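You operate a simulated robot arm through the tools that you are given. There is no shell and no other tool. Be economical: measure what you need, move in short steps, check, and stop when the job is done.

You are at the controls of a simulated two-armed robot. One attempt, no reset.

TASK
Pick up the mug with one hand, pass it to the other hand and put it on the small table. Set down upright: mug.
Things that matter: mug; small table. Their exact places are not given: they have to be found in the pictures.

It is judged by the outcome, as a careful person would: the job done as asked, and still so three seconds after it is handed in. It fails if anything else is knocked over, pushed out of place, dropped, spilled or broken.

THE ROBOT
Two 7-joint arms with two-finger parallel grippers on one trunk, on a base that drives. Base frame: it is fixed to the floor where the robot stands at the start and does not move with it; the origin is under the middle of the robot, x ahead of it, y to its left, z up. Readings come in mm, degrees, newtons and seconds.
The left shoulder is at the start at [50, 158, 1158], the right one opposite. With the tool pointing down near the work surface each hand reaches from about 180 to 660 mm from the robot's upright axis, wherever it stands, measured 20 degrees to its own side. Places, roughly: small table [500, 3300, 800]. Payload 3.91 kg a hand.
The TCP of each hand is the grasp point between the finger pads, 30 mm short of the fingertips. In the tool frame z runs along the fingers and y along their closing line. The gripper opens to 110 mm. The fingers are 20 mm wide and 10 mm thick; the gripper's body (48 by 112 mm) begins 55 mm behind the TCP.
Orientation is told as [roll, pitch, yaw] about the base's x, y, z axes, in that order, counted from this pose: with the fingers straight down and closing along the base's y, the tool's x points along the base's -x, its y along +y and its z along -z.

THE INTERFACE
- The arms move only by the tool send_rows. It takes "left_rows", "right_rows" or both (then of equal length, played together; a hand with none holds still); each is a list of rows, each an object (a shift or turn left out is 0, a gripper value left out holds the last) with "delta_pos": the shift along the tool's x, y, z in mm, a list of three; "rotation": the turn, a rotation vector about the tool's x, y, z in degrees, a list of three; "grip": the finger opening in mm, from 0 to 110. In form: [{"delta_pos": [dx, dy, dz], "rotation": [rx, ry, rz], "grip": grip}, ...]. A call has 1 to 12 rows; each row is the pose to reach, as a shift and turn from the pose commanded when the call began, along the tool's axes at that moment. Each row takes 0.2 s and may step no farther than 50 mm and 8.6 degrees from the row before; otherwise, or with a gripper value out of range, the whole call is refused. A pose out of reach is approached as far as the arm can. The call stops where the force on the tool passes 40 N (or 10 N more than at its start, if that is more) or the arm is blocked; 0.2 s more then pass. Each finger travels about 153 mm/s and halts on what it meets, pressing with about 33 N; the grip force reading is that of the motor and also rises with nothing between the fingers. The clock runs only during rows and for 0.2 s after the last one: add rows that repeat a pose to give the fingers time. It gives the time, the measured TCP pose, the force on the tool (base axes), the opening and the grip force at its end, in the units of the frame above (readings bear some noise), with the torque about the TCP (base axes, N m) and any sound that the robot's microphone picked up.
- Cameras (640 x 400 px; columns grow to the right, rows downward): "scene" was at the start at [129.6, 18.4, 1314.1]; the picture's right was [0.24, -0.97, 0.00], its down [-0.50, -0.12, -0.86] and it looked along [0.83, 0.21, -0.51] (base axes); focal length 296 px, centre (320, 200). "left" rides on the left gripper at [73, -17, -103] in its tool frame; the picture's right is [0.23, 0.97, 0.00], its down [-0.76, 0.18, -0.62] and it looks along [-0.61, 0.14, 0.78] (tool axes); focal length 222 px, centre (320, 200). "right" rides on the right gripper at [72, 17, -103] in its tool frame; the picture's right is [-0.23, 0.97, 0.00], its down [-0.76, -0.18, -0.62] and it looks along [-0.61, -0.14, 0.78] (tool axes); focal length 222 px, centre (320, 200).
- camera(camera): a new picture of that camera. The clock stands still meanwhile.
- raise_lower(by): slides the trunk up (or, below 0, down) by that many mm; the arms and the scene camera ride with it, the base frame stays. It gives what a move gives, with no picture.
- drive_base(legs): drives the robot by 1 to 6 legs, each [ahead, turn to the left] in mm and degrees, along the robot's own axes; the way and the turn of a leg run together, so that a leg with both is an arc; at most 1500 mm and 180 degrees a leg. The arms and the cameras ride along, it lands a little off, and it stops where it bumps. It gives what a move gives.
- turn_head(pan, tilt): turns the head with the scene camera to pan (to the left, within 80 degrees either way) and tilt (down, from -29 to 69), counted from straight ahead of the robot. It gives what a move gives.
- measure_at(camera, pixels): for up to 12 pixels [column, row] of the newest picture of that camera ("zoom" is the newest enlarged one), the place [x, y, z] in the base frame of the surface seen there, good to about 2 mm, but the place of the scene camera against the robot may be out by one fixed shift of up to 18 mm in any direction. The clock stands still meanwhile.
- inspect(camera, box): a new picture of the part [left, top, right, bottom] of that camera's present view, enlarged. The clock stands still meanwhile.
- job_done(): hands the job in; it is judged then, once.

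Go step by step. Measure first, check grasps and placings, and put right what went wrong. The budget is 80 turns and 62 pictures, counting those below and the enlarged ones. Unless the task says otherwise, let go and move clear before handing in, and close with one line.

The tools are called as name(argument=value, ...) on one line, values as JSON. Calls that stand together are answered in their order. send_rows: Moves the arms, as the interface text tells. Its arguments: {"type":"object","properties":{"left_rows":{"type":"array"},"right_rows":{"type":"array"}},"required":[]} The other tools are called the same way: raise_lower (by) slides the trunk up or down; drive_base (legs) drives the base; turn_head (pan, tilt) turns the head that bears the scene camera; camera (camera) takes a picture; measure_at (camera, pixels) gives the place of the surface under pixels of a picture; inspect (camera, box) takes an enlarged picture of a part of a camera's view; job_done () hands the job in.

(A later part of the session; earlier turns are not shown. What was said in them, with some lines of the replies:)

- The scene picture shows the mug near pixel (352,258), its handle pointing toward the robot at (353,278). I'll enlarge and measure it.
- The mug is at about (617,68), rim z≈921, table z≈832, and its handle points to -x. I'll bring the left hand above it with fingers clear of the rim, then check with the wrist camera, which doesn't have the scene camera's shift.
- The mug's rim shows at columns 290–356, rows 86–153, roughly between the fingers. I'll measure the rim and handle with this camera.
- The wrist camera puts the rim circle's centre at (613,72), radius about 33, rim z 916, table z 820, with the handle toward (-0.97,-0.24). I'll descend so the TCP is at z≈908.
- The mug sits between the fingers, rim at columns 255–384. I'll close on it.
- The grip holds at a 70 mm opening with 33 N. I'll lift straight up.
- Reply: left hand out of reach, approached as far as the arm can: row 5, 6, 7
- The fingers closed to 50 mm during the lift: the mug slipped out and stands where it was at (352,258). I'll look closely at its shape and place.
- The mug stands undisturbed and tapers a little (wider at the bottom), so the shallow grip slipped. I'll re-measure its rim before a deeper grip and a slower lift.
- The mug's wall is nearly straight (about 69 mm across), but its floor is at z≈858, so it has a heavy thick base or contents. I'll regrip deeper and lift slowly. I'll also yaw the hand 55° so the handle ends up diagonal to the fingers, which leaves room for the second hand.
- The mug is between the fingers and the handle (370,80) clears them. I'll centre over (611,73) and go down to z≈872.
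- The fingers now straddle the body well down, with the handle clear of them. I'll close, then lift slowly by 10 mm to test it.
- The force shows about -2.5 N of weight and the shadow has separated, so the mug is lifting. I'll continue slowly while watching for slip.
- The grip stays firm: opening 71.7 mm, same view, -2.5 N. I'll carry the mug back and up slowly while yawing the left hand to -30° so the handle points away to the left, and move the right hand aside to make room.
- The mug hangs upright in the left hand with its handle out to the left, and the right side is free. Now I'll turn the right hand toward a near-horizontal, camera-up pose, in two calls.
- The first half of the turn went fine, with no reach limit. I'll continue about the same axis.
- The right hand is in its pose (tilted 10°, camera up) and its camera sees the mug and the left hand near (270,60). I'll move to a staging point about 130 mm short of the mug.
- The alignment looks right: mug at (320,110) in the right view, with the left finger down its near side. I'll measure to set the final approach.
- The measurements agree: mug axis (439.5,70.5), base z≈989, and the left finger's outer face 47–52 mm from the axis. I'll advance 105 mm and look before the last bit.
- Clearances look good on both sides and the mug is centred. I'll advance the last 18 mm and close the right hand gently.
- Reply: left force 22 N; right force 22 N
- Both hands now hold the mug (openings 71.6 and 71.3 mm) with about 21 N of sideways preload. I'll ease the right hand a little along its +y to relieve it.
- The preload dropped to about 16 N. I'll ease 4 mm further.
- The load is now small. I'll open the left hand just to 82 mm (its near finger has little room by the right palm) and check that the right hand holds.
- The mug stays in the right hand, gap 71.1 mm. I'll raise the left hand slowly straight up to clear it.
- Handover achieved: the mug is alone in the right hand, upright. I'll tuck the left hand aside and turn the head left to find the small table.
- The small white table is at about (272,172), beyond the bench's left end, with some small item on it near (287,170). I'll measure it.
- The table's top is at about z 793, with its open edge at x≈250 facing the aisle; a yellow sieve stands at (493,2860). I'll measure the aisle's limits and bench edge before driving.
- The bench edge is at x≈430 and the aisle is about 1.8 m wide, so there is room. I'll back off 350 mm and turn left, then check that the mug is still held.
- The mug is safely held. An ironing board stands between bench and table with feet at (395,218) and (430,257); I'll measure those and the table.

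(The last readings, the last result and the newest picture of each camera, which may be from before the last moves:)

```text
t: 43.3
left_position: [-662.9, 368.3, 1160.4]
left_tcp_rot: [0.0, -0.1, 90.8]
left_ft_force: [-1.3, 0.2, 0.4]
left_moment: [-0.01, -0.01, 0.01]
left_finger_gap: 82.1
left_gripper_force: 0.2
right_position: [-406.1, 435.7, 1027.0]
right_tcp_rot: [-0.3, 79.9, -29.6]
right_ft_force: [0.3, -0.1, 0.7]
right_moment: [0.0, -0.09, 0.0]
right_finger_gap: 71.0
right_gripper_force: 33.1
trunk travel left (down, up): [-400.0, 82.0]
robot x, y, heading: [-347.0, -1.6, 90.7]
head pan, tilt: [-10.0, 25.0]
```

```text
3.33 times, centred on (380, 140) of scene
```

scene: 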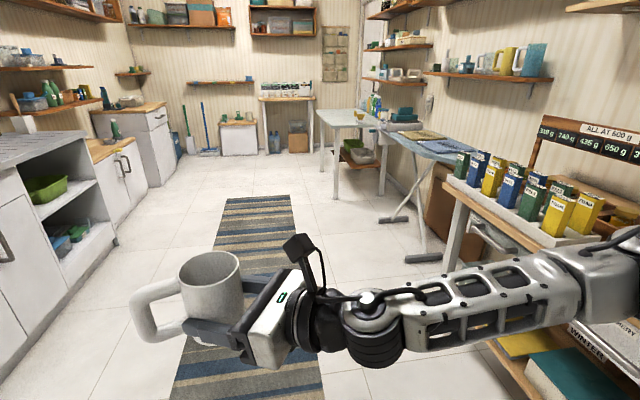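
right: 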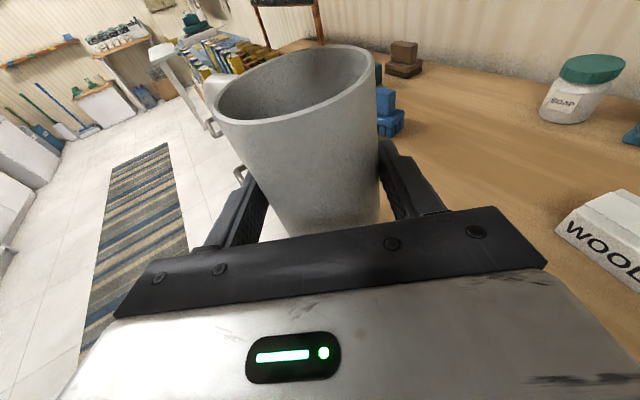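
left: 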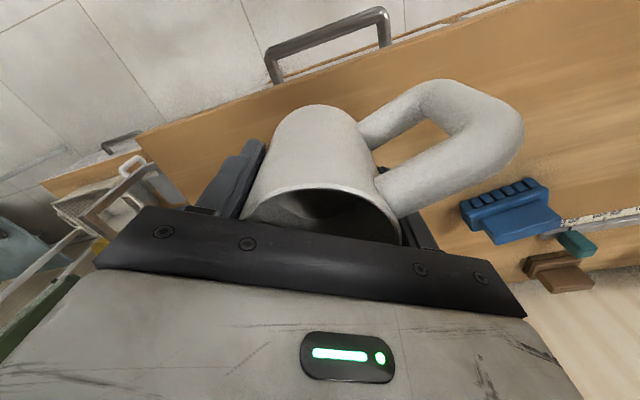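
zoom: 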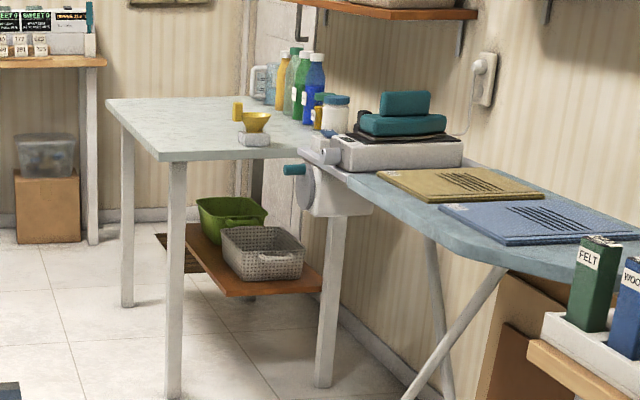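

The left part of the tabletop (x 260–480, y 3000–3500) is clear. I'll drive alongside it in the aisle and turn to face it.

drive_base(legs=[[0, -0.7], [1500, 0], [1500, 0], [330, 0], [0, -90]])

turn_head(pan=0, tilt=35)

camera(camera="scene")

```text
t: 63.8
left_position: [89.9, 3648.9, 1161.1]
left_tcp_rot: [0.0, 0.0, -2.5]
left_ft_force: [-0.9, -0.1, 0.1]
left_moment: [-0.01, -0.01, 0.0]
left_finger_gap: 82.1
left_gripper_force: 0.1
right_position: [143.1, 3388.2, 1027.3]
right_tcp_rot: [-0.3, 79.9, -123.0]
right_ft_force: [0.0, 0.0, 0.5]
right_moment: [-0.09, 0.02, -0.01]
right_finger_gap: 71.0
right_gripper_force: 33.5
trunk travel left (down, up): [-400.0, 82.0]
robot x, y, heading: [-296.9, 3357.5, -2.6]
head pan, tilt: [-10.0, 25.0]
```

```text
t: 64.5
left_position: [89.0, 3648.9, 1160.4]
left_tcp_rot: [0.0, 0.0, -2.5]
left_ft_force: [-0.1, 0.6, 0.7]
left_moment: [0.01, 0.02, 0.01]
left_finger_gap: 82.1
left_gripper_force: 0.1
right_position: [142.9, 3388.0, 1027.7]
right_tcp_rot: [-0.3, 79.8, -123.1]
right_ft_force: [0.0, 0.2, -0.4]
right_moment: [-0.06, -0.03, 0.0]
right_finger_gap: 70.9
right_gripper_force: 33.1
trunk travel left (down, up): [-400.0, 82.0]
robot x, y, heading: [-300.0, 3350.4, -2.7]
head pan, tilt: [0.0, 35.0]
```

```text
30 pictures are left
```

scene: 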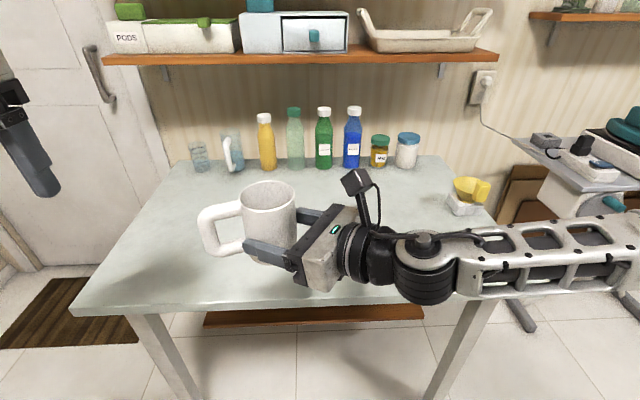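

The table is in front and clear on its near side. I'll swing the right hand about the vertical so that its fingers point straight ahead over the table edge, keeping the mug upright.

send_rows(right_rows=[{"delta_pos": [-2, 14.5, -11], "rotation": [-6.8, 0, 1.2]}, {"delta_pos": [-4, 29, -22], "rotation": [-13.55, 0, 2.4]}, {"delta_pos": [-6, 44, -33], "rotation": [-20.3, 0, 3.6]}, {"delta_pos": [-8, 58, -44], "rotation": [-27.1, 0, 4.8]}, {"delta_pos": [-10, 73, -55], "rotation": [-33.9, 0, 6]}, {"delta_pos": [-12, 87, -66], "rotation": [-40.6, 0, 7.2]}, {"delta_pos": [-14, 102, -77], "rotation": [-47.4, 0, 8.4]}, {"delta_pos": [-15.4, 116.6, -87.8], "rotation": [-54.2, 0, 9.6]}, {"delta_pos": [-15.4, 116.6, -87.8], "rotation": [-54.2, 0, 9.6]}])

camera(camera="scene")

```text
t: 66.5
left_position: [90.1, 3649.0, 1160.8]
left_tcp_rot: [0.0, 0.0, -2.6]
left_ft_force: [-0.1, -0.7, 0.1]
left_moment: [-0.01, -0.03, -0.05]
left_finger_gap: 81.8
left_gripper_force: 0.1
right_position: [192.3, 3249.4, 1026.0]
right_tcp_rot: [-0.1, 80.0, -177.9]
right_ft_force: [-0.1, 0.0, 0.7]
right_moment: [-0.05, 0.02, 0.02]
right_finger_gap: 70.8
right_gripper_force: 32.8
trunk travel left (down, up): [-400.0, 82.0]
robot x, y, heading: [-296.8, 3353.1, -2.2]
head pan, tilt: [0.0, 35.0]
```

```text
29 pictures are left
```

scene: 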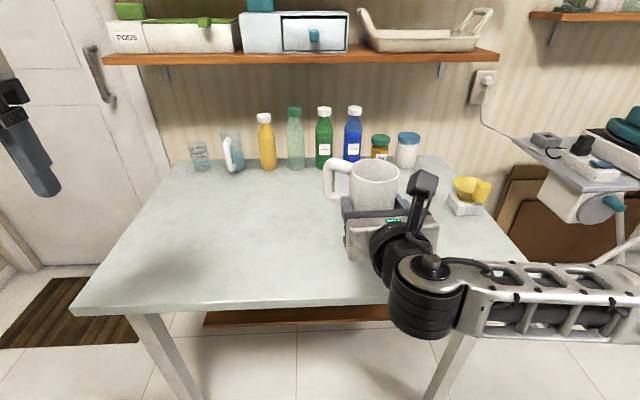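

The hand points straight over the table and the mug is upright. I'll measure the near edge, table height and wrist positions from here, and check the mug from the right hand camera.

measure_at(camera="scene", pixels=[[250, 300], [150, 305], [380, 294], [250, 250], [300, 270], [395, 326], [460, 290], [375, 175], [372, 258], [420, 310], [352, 180], [398, 180]])

camera(camera="right")

```text
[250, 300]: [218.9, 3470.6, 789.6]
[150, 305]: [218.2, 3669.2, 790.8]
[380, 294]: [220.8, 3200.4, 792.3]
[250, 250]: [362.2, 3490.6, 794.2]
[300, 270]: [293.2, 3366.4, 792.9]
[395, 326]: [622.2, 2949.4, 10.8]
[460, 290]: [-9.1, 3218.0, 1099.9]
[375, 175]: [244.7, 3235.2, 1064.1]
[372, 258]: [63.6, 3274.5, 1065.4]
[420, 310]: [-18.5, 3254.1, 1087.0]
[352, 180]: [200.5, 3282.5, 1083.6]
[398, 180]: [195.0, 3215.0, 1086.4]
```

```text
28 pictures are left
```

right: 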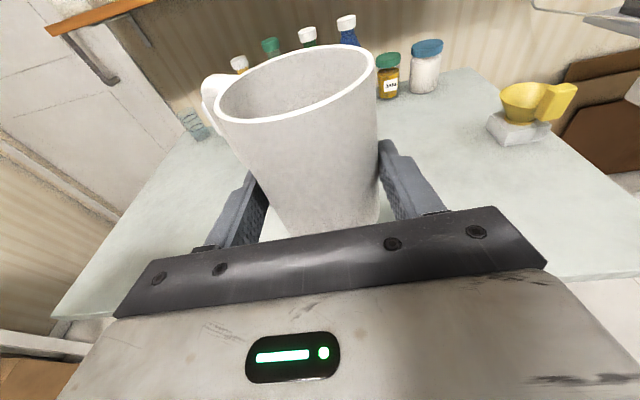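

The table edge is at x≈219 and the top at z≈780–792. The wrist camera will give the exact heights of the table and the mug rim.

measure_at(camera="right", pixels=[[150, 230], [450, 150], [580, 200], [420, 120], [216, 115], [372, 72], [300, 45], [310, 130], [330, 225], [290, 210], [365, 210], [80, 300]])

```text
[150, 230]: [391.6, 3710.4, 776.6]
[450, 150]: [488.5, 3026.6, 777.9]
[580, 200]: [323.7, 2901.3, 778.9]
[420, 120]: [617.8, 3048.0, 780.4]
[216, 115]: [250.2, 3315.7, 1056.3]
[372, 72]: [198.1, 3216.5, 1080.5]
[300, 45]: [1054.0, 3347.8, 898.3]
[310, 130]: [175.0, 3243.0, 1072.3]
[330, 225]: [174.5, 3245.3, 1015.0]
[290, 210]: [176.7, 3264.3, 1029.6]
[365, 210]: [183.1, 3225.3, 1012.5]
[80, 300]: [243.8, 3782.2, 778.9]
```

The table is at z≈778 and the mug's base at about 988, with its wall vertical. I'll drive 115 mm ahead so the mug is about 110 mm inside the edge, then lower the trunk 170 mm.

drive_base(legs=[[115, 0]])

raise_lower(by=-170)

camera(camera="right")

camera(camera="scene")

```text
t: 67.7
left_position: [205.4, 3643.7, 1160.5]
left_tcp_rot: [0.0, 0.0, -2.5]
left_ft_force: [-0.7, -0.7, 0.2]
left_moment: [0.05, 0.01, 0.0]
left_finger_gap: 81.9
left_gripper_force: 0.1
right_position: [307.5, 3244.9, 1026.7]
right_tcp_rot: [-0.1, 79.7, -177.8]
right_ft_force: [0.4, -0.1, -3.2]
right_moment: [-0.03, 0.02, 0.03]
right_finger_gap: 71.0
right_gripper_force: 33.2
trunk travel left (down, up): [-400.0, 82.0]
robot x, y, heading: [-181.4, 3350.3, -2.6]
head pan, tilt: [0.0, 35.0]
```

```text
t: 69.7
left_position: [203.9, 3643.8, 990.5]
left_tcp_rot: [0.1, 0.0, -2.6]
left_ft_force: [0.6, 0.3, 0.1]
left_moment: [0.01, -0.02, -0.03]
left_finger_gap: 81.9
left_gripper_force: 0.0
right_position: [306.8, 3245.0, 856.2]
right_tcp_rot: [0.0, 79.9, -177.8]
right_ft_force: [0.1, -0.1, -3.2]
right_moment: [-0.02, 0.08, 0.03]
right_finger_gap: 70.8
right_gripper_force: 32.8
trunk travel left (down, up): [-230.0, 252.0]
robot x, y, heading: [-183.3, 3348.8, -2.9]
head pan, tilt: [0.0, 35.0]
```

```text
27 pictures are left
```

right: 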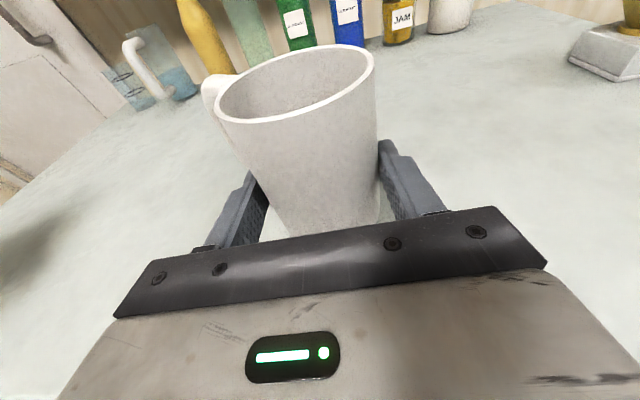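

```text
26 pictures are left
```

scene: 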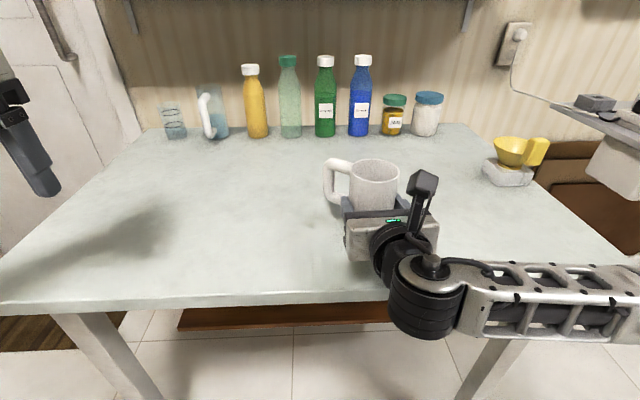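

The mug's base should be about 40 mm above the table now and the wrist is short of the edge. I'll lower by arm in small steps: 32 mm first.

send_rows(right_rows=[{"delta_pos": [-5, 0, 0.9]}, {"delta_pos": [-10, 0, 1.8]}, {"delta_pos": [-15, 0, 2.6]}, {"delta_pos": [-20, 0, 3.5]}, {"delta_pos": [-25, 0, 4.4]}, {"delta_pos": [-29, 0, 5.1]}, {"delta_pos": [-31.5, 0, 5.6]}, {"delta_pos": [-31.5, 0, 5.6]}])

inspect(camera="scene", box=[300, 140, 500, 265])

camera(camera="left")

```text
t: 71.5
left_position: [203.3, 3643.7, 990.3]
left_tcp_rot: [0.0, -0.1, -2.6]
left_ft_force: [0.1, -0.9, 0.0]
left_moment: [0.01, 0.01, 0.03]
left_finger_gap: 81.9
left_gripper_force: 0.1
right_position: [307.0, 3243.7, 824.8]
right_tcp_rot: [-0.1, 79.8, -177.6]
right_ft_force: [0.1, 0.1, -1.7]
right_moment: [-0.04, 0.07, 0.03]
right_finger_gap: 70.8
right_gripper_force: 33.2
trunk travel left (down, up): [-230.0, 252.0]
robot x, y, heading: [-180.8, 3351.5, -3.0]
head pan, tilt: [0.0, 35.0]
```

```text
3.20 times, centred on (400, 202) of scene
```

zoom: 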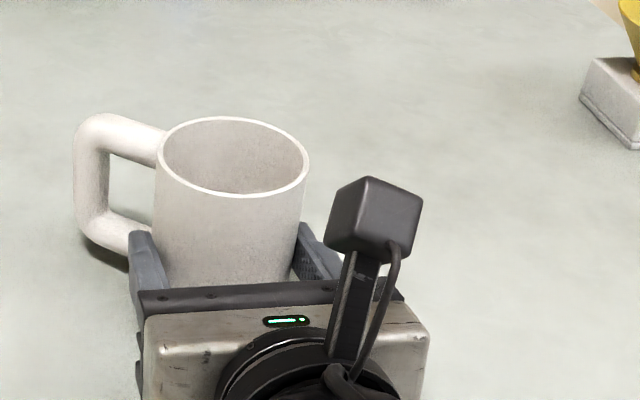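

```text
24 pictures are left
```

left: 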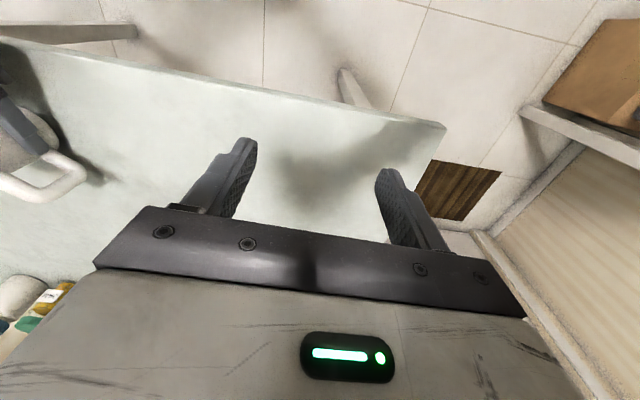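

About 8 mm should remain. I'll go on in 1 mm rows and watch the vertical force.

send_rows(right_rows=[{"delta_pos": [-1, 0, 0.2]}, {"delta_pos": [-2, 0, 0.35]}, {"delta_pos": [-3, 0, 0.5]}, {"delta_pos": [-4, 0, 0.7]}, {"delta_pos": [-5, 0, 0.9]}, {"delta_pos": [-6, 0, 1.05]}, {"delta_pos": [-6, 0, 1.05]}])

```text
t: 73.0
left_position: [203.6, 3643.4, 991.7]
left_tcp_rot: [0.1, -0.1, -2.6]
left_ft_force: [0.0, -0.4, -0.2]
left_moment: [0.01, 0.05, -0.03]
left_finger_gap: 81.8
left_gripper_force: 0.1
right_position: [307.0, 3244.1, 819.8]
right_tcp_rot: [0.0, 80.2, -177.9]
right_ft_force: [-1.2, -0.3, 2.8]
right_moment: [-0.1, -0.15, -0.04]
right_finger_gap: 70.7
right_gripper_force: 32.5
trunk travel left (down, up): [-230.0, 252.0]
robot x, y, heading: [-182.3, 3348.1, -2.6]
head pan, tilt: [0.0, 35.0]
```

The vertical force rose to +2.8 N with a small moment, so the base is touching. I'll lower 1.5 mm more to seat it.

send_rows(right_rows=[{"delta_pos": [-0.8, 0, 0.1]}, {"delta_pos": [-1.5, 0, 0.26]}, {"delta_pos": [-1.5, 0, 0.26]}])

camera(camera="left")

```text
t: 73.8
left_position: [203.3, 3645.4, 992.8]
left_tcp_rot: [0.0, 0.0, -2.6]
left_ft_force: [0.2, 0.4, 0.1]
left_moment: [-0.02, -0.01, -0.01]
left_finger_gap: 81.9
left_gripper_force: 0.0
right_position: [307.2, 3244.4, 819.6]
right_tcp_rot: [-0.2, 80.1, -177.8]
right_ft_force: [-0.1, -1.6, 14.1]
right_moment: [-0.29, 0.2, -0.11]
right_finger_gap: 70.8
right_gripper_force: 32.1
trunk travel left (down, up): [-230.0, 252.0]
robot x, y, heading: [-181.7, 3347.9, -2.9]
head pan, tilt: [0.0, 35.0]
```

```text
23 pictures are left
```

left: 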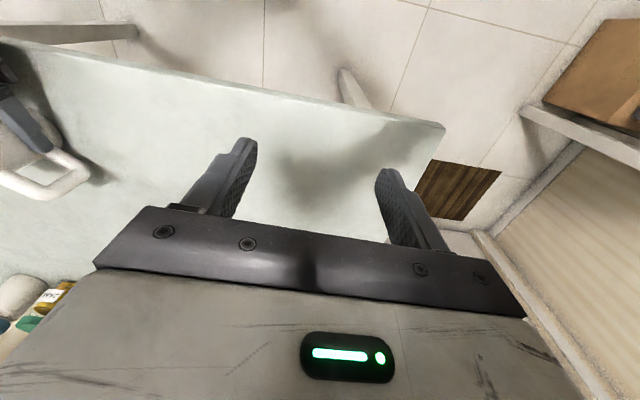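

The mug is seated with about 14 N on it. I'll ease off 1 mm, then open the right hand.

send_rows(right_rows=[{"delta_pos": [0.8, 0, -0.1]}, {"delta_pos": [0.8, 0, -0.1], "grip": 73}, {"delta_pos": [0.8, 0, -0.1], "grip": 80}, {"delta_pos": [0.8, 0, -0.1], "grip": 90}, {"delta_pos": [0.8, 0, -0.1], "grip": 100}, {"delta_pos": [0.8, 0, -0.1], "grip": 100}])

camera(camera="right")

```text
t: 75.2
left_position: [203.5, 3644.9, 991.2]
left_tcp_rot: [0.0, 0.0, -2.5]
left_ft_force: [0.1, 0.1, -0.1]
left_moment: [-0.01, 0.0, -0.01]
left_finger_gap: 81.9
left_gripper_force: 0.0
right_position: [305.8, 3244.4, 818.6]
right_tcp_rot: [-0.1, 79.8, -177.8]
right_ft_force: [0.8, 1.2, 0.5]
right_moment: [0.0, 0.05, 0.01]
right_finger_gap: 99.9
right_gripper_force: 0.0
trunk travel left (down, up): [-230.0, 252.0]
robot x, y, heading: [-184.1, 3347.8, -2.7]
head pan, tilt: [0.0, 35.0]
```

```text
22 pictures are left
```

right: 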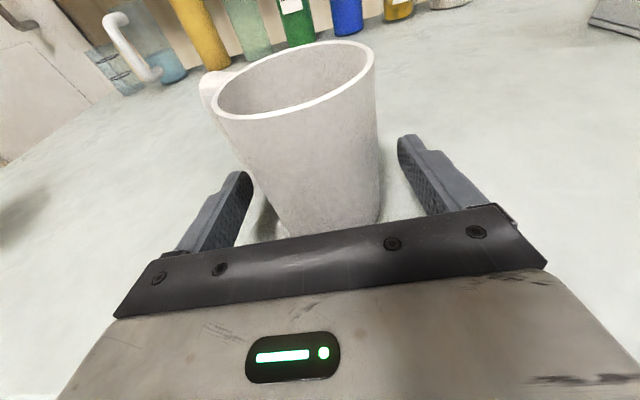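

The fingers are open (100 mm) and the mug stands free with space on both sides. I'll withdraw straight back along the fingers.

send_rows(right_rows=[{"delta_pos": [0, 0, -10]}, {"delta_pos": [0, 0, -25]}, {"delta_pos": [0, 0, -45]}, {"delta_pos": [0, 0, -65]}, {"delta_pos": [0, 0, -90]}, {"delta_pos": [0, 0, -115]}, {"delta_pos": [0, 0, -130]}, {"delta_pos": [0, 0, -130]}])

camera(camera="scene")

camera(camera="right")

```text
t: 77.0
left_position: [203.8, 3644.1, 991.0]
left_tcp_rot: [0.0, 0.0, -2.6]
left_ft_force: [0.3, -0.8, -0.1]
left_moment: [-0.03, 0.02, 0.02]
left_finger_gap: 81.9
left_gripper_force: 0.1
right_position: [188.2, 3245.8, 833.3]
right_tcp_rot: [0.2, 79.9, -177.7]
right_ft_force: [0.1, -0.2, 0.6]
right_moment: [0.01, 0.01, 0.02]
right_finger_gap: 99.9
right_gripper_force: 0.0
right hand out of reach, approached as far as the arm can: row 7, 8
trunk travel left (down, up): [-230.0, 252.0]
robot x, y, heading: [-181.4, 3352.6, -2.9]
head pan, tilt: [0.0, 35.0]
```

```text
21 pictures are left
```

scene: 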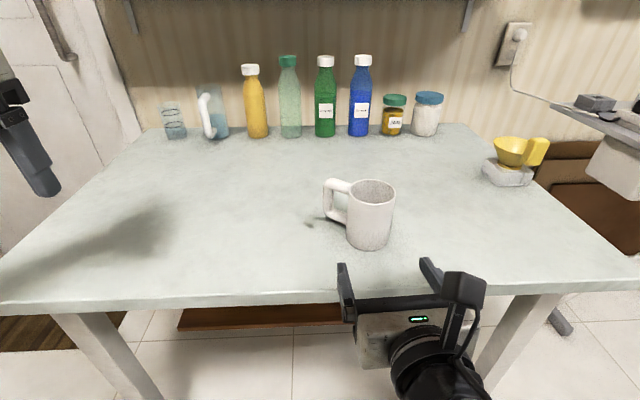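

```text
20 pictures are left
```

right: 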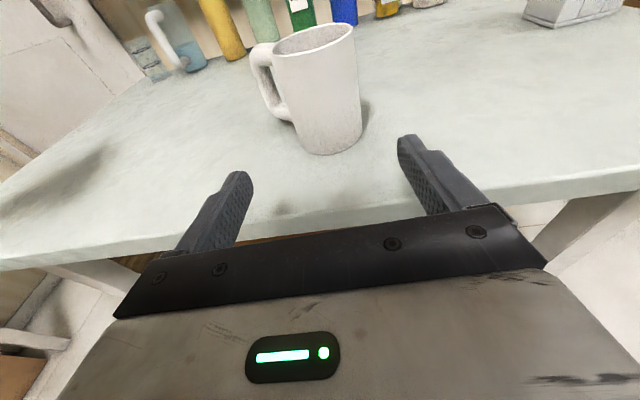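

The mug stands upright on the table at (370,215) with the right hand withdrawn clear of it, and everything else is in place. I'm handing in.

job_done()

```text
The job is handed in.
```

I picked up the mug with the left hand, passed it to the right hand, and set it upright on the small table. On the first lift the mug slipped from a shallow grip, but it stayed upright in place on the bench, and a deeper grip held.
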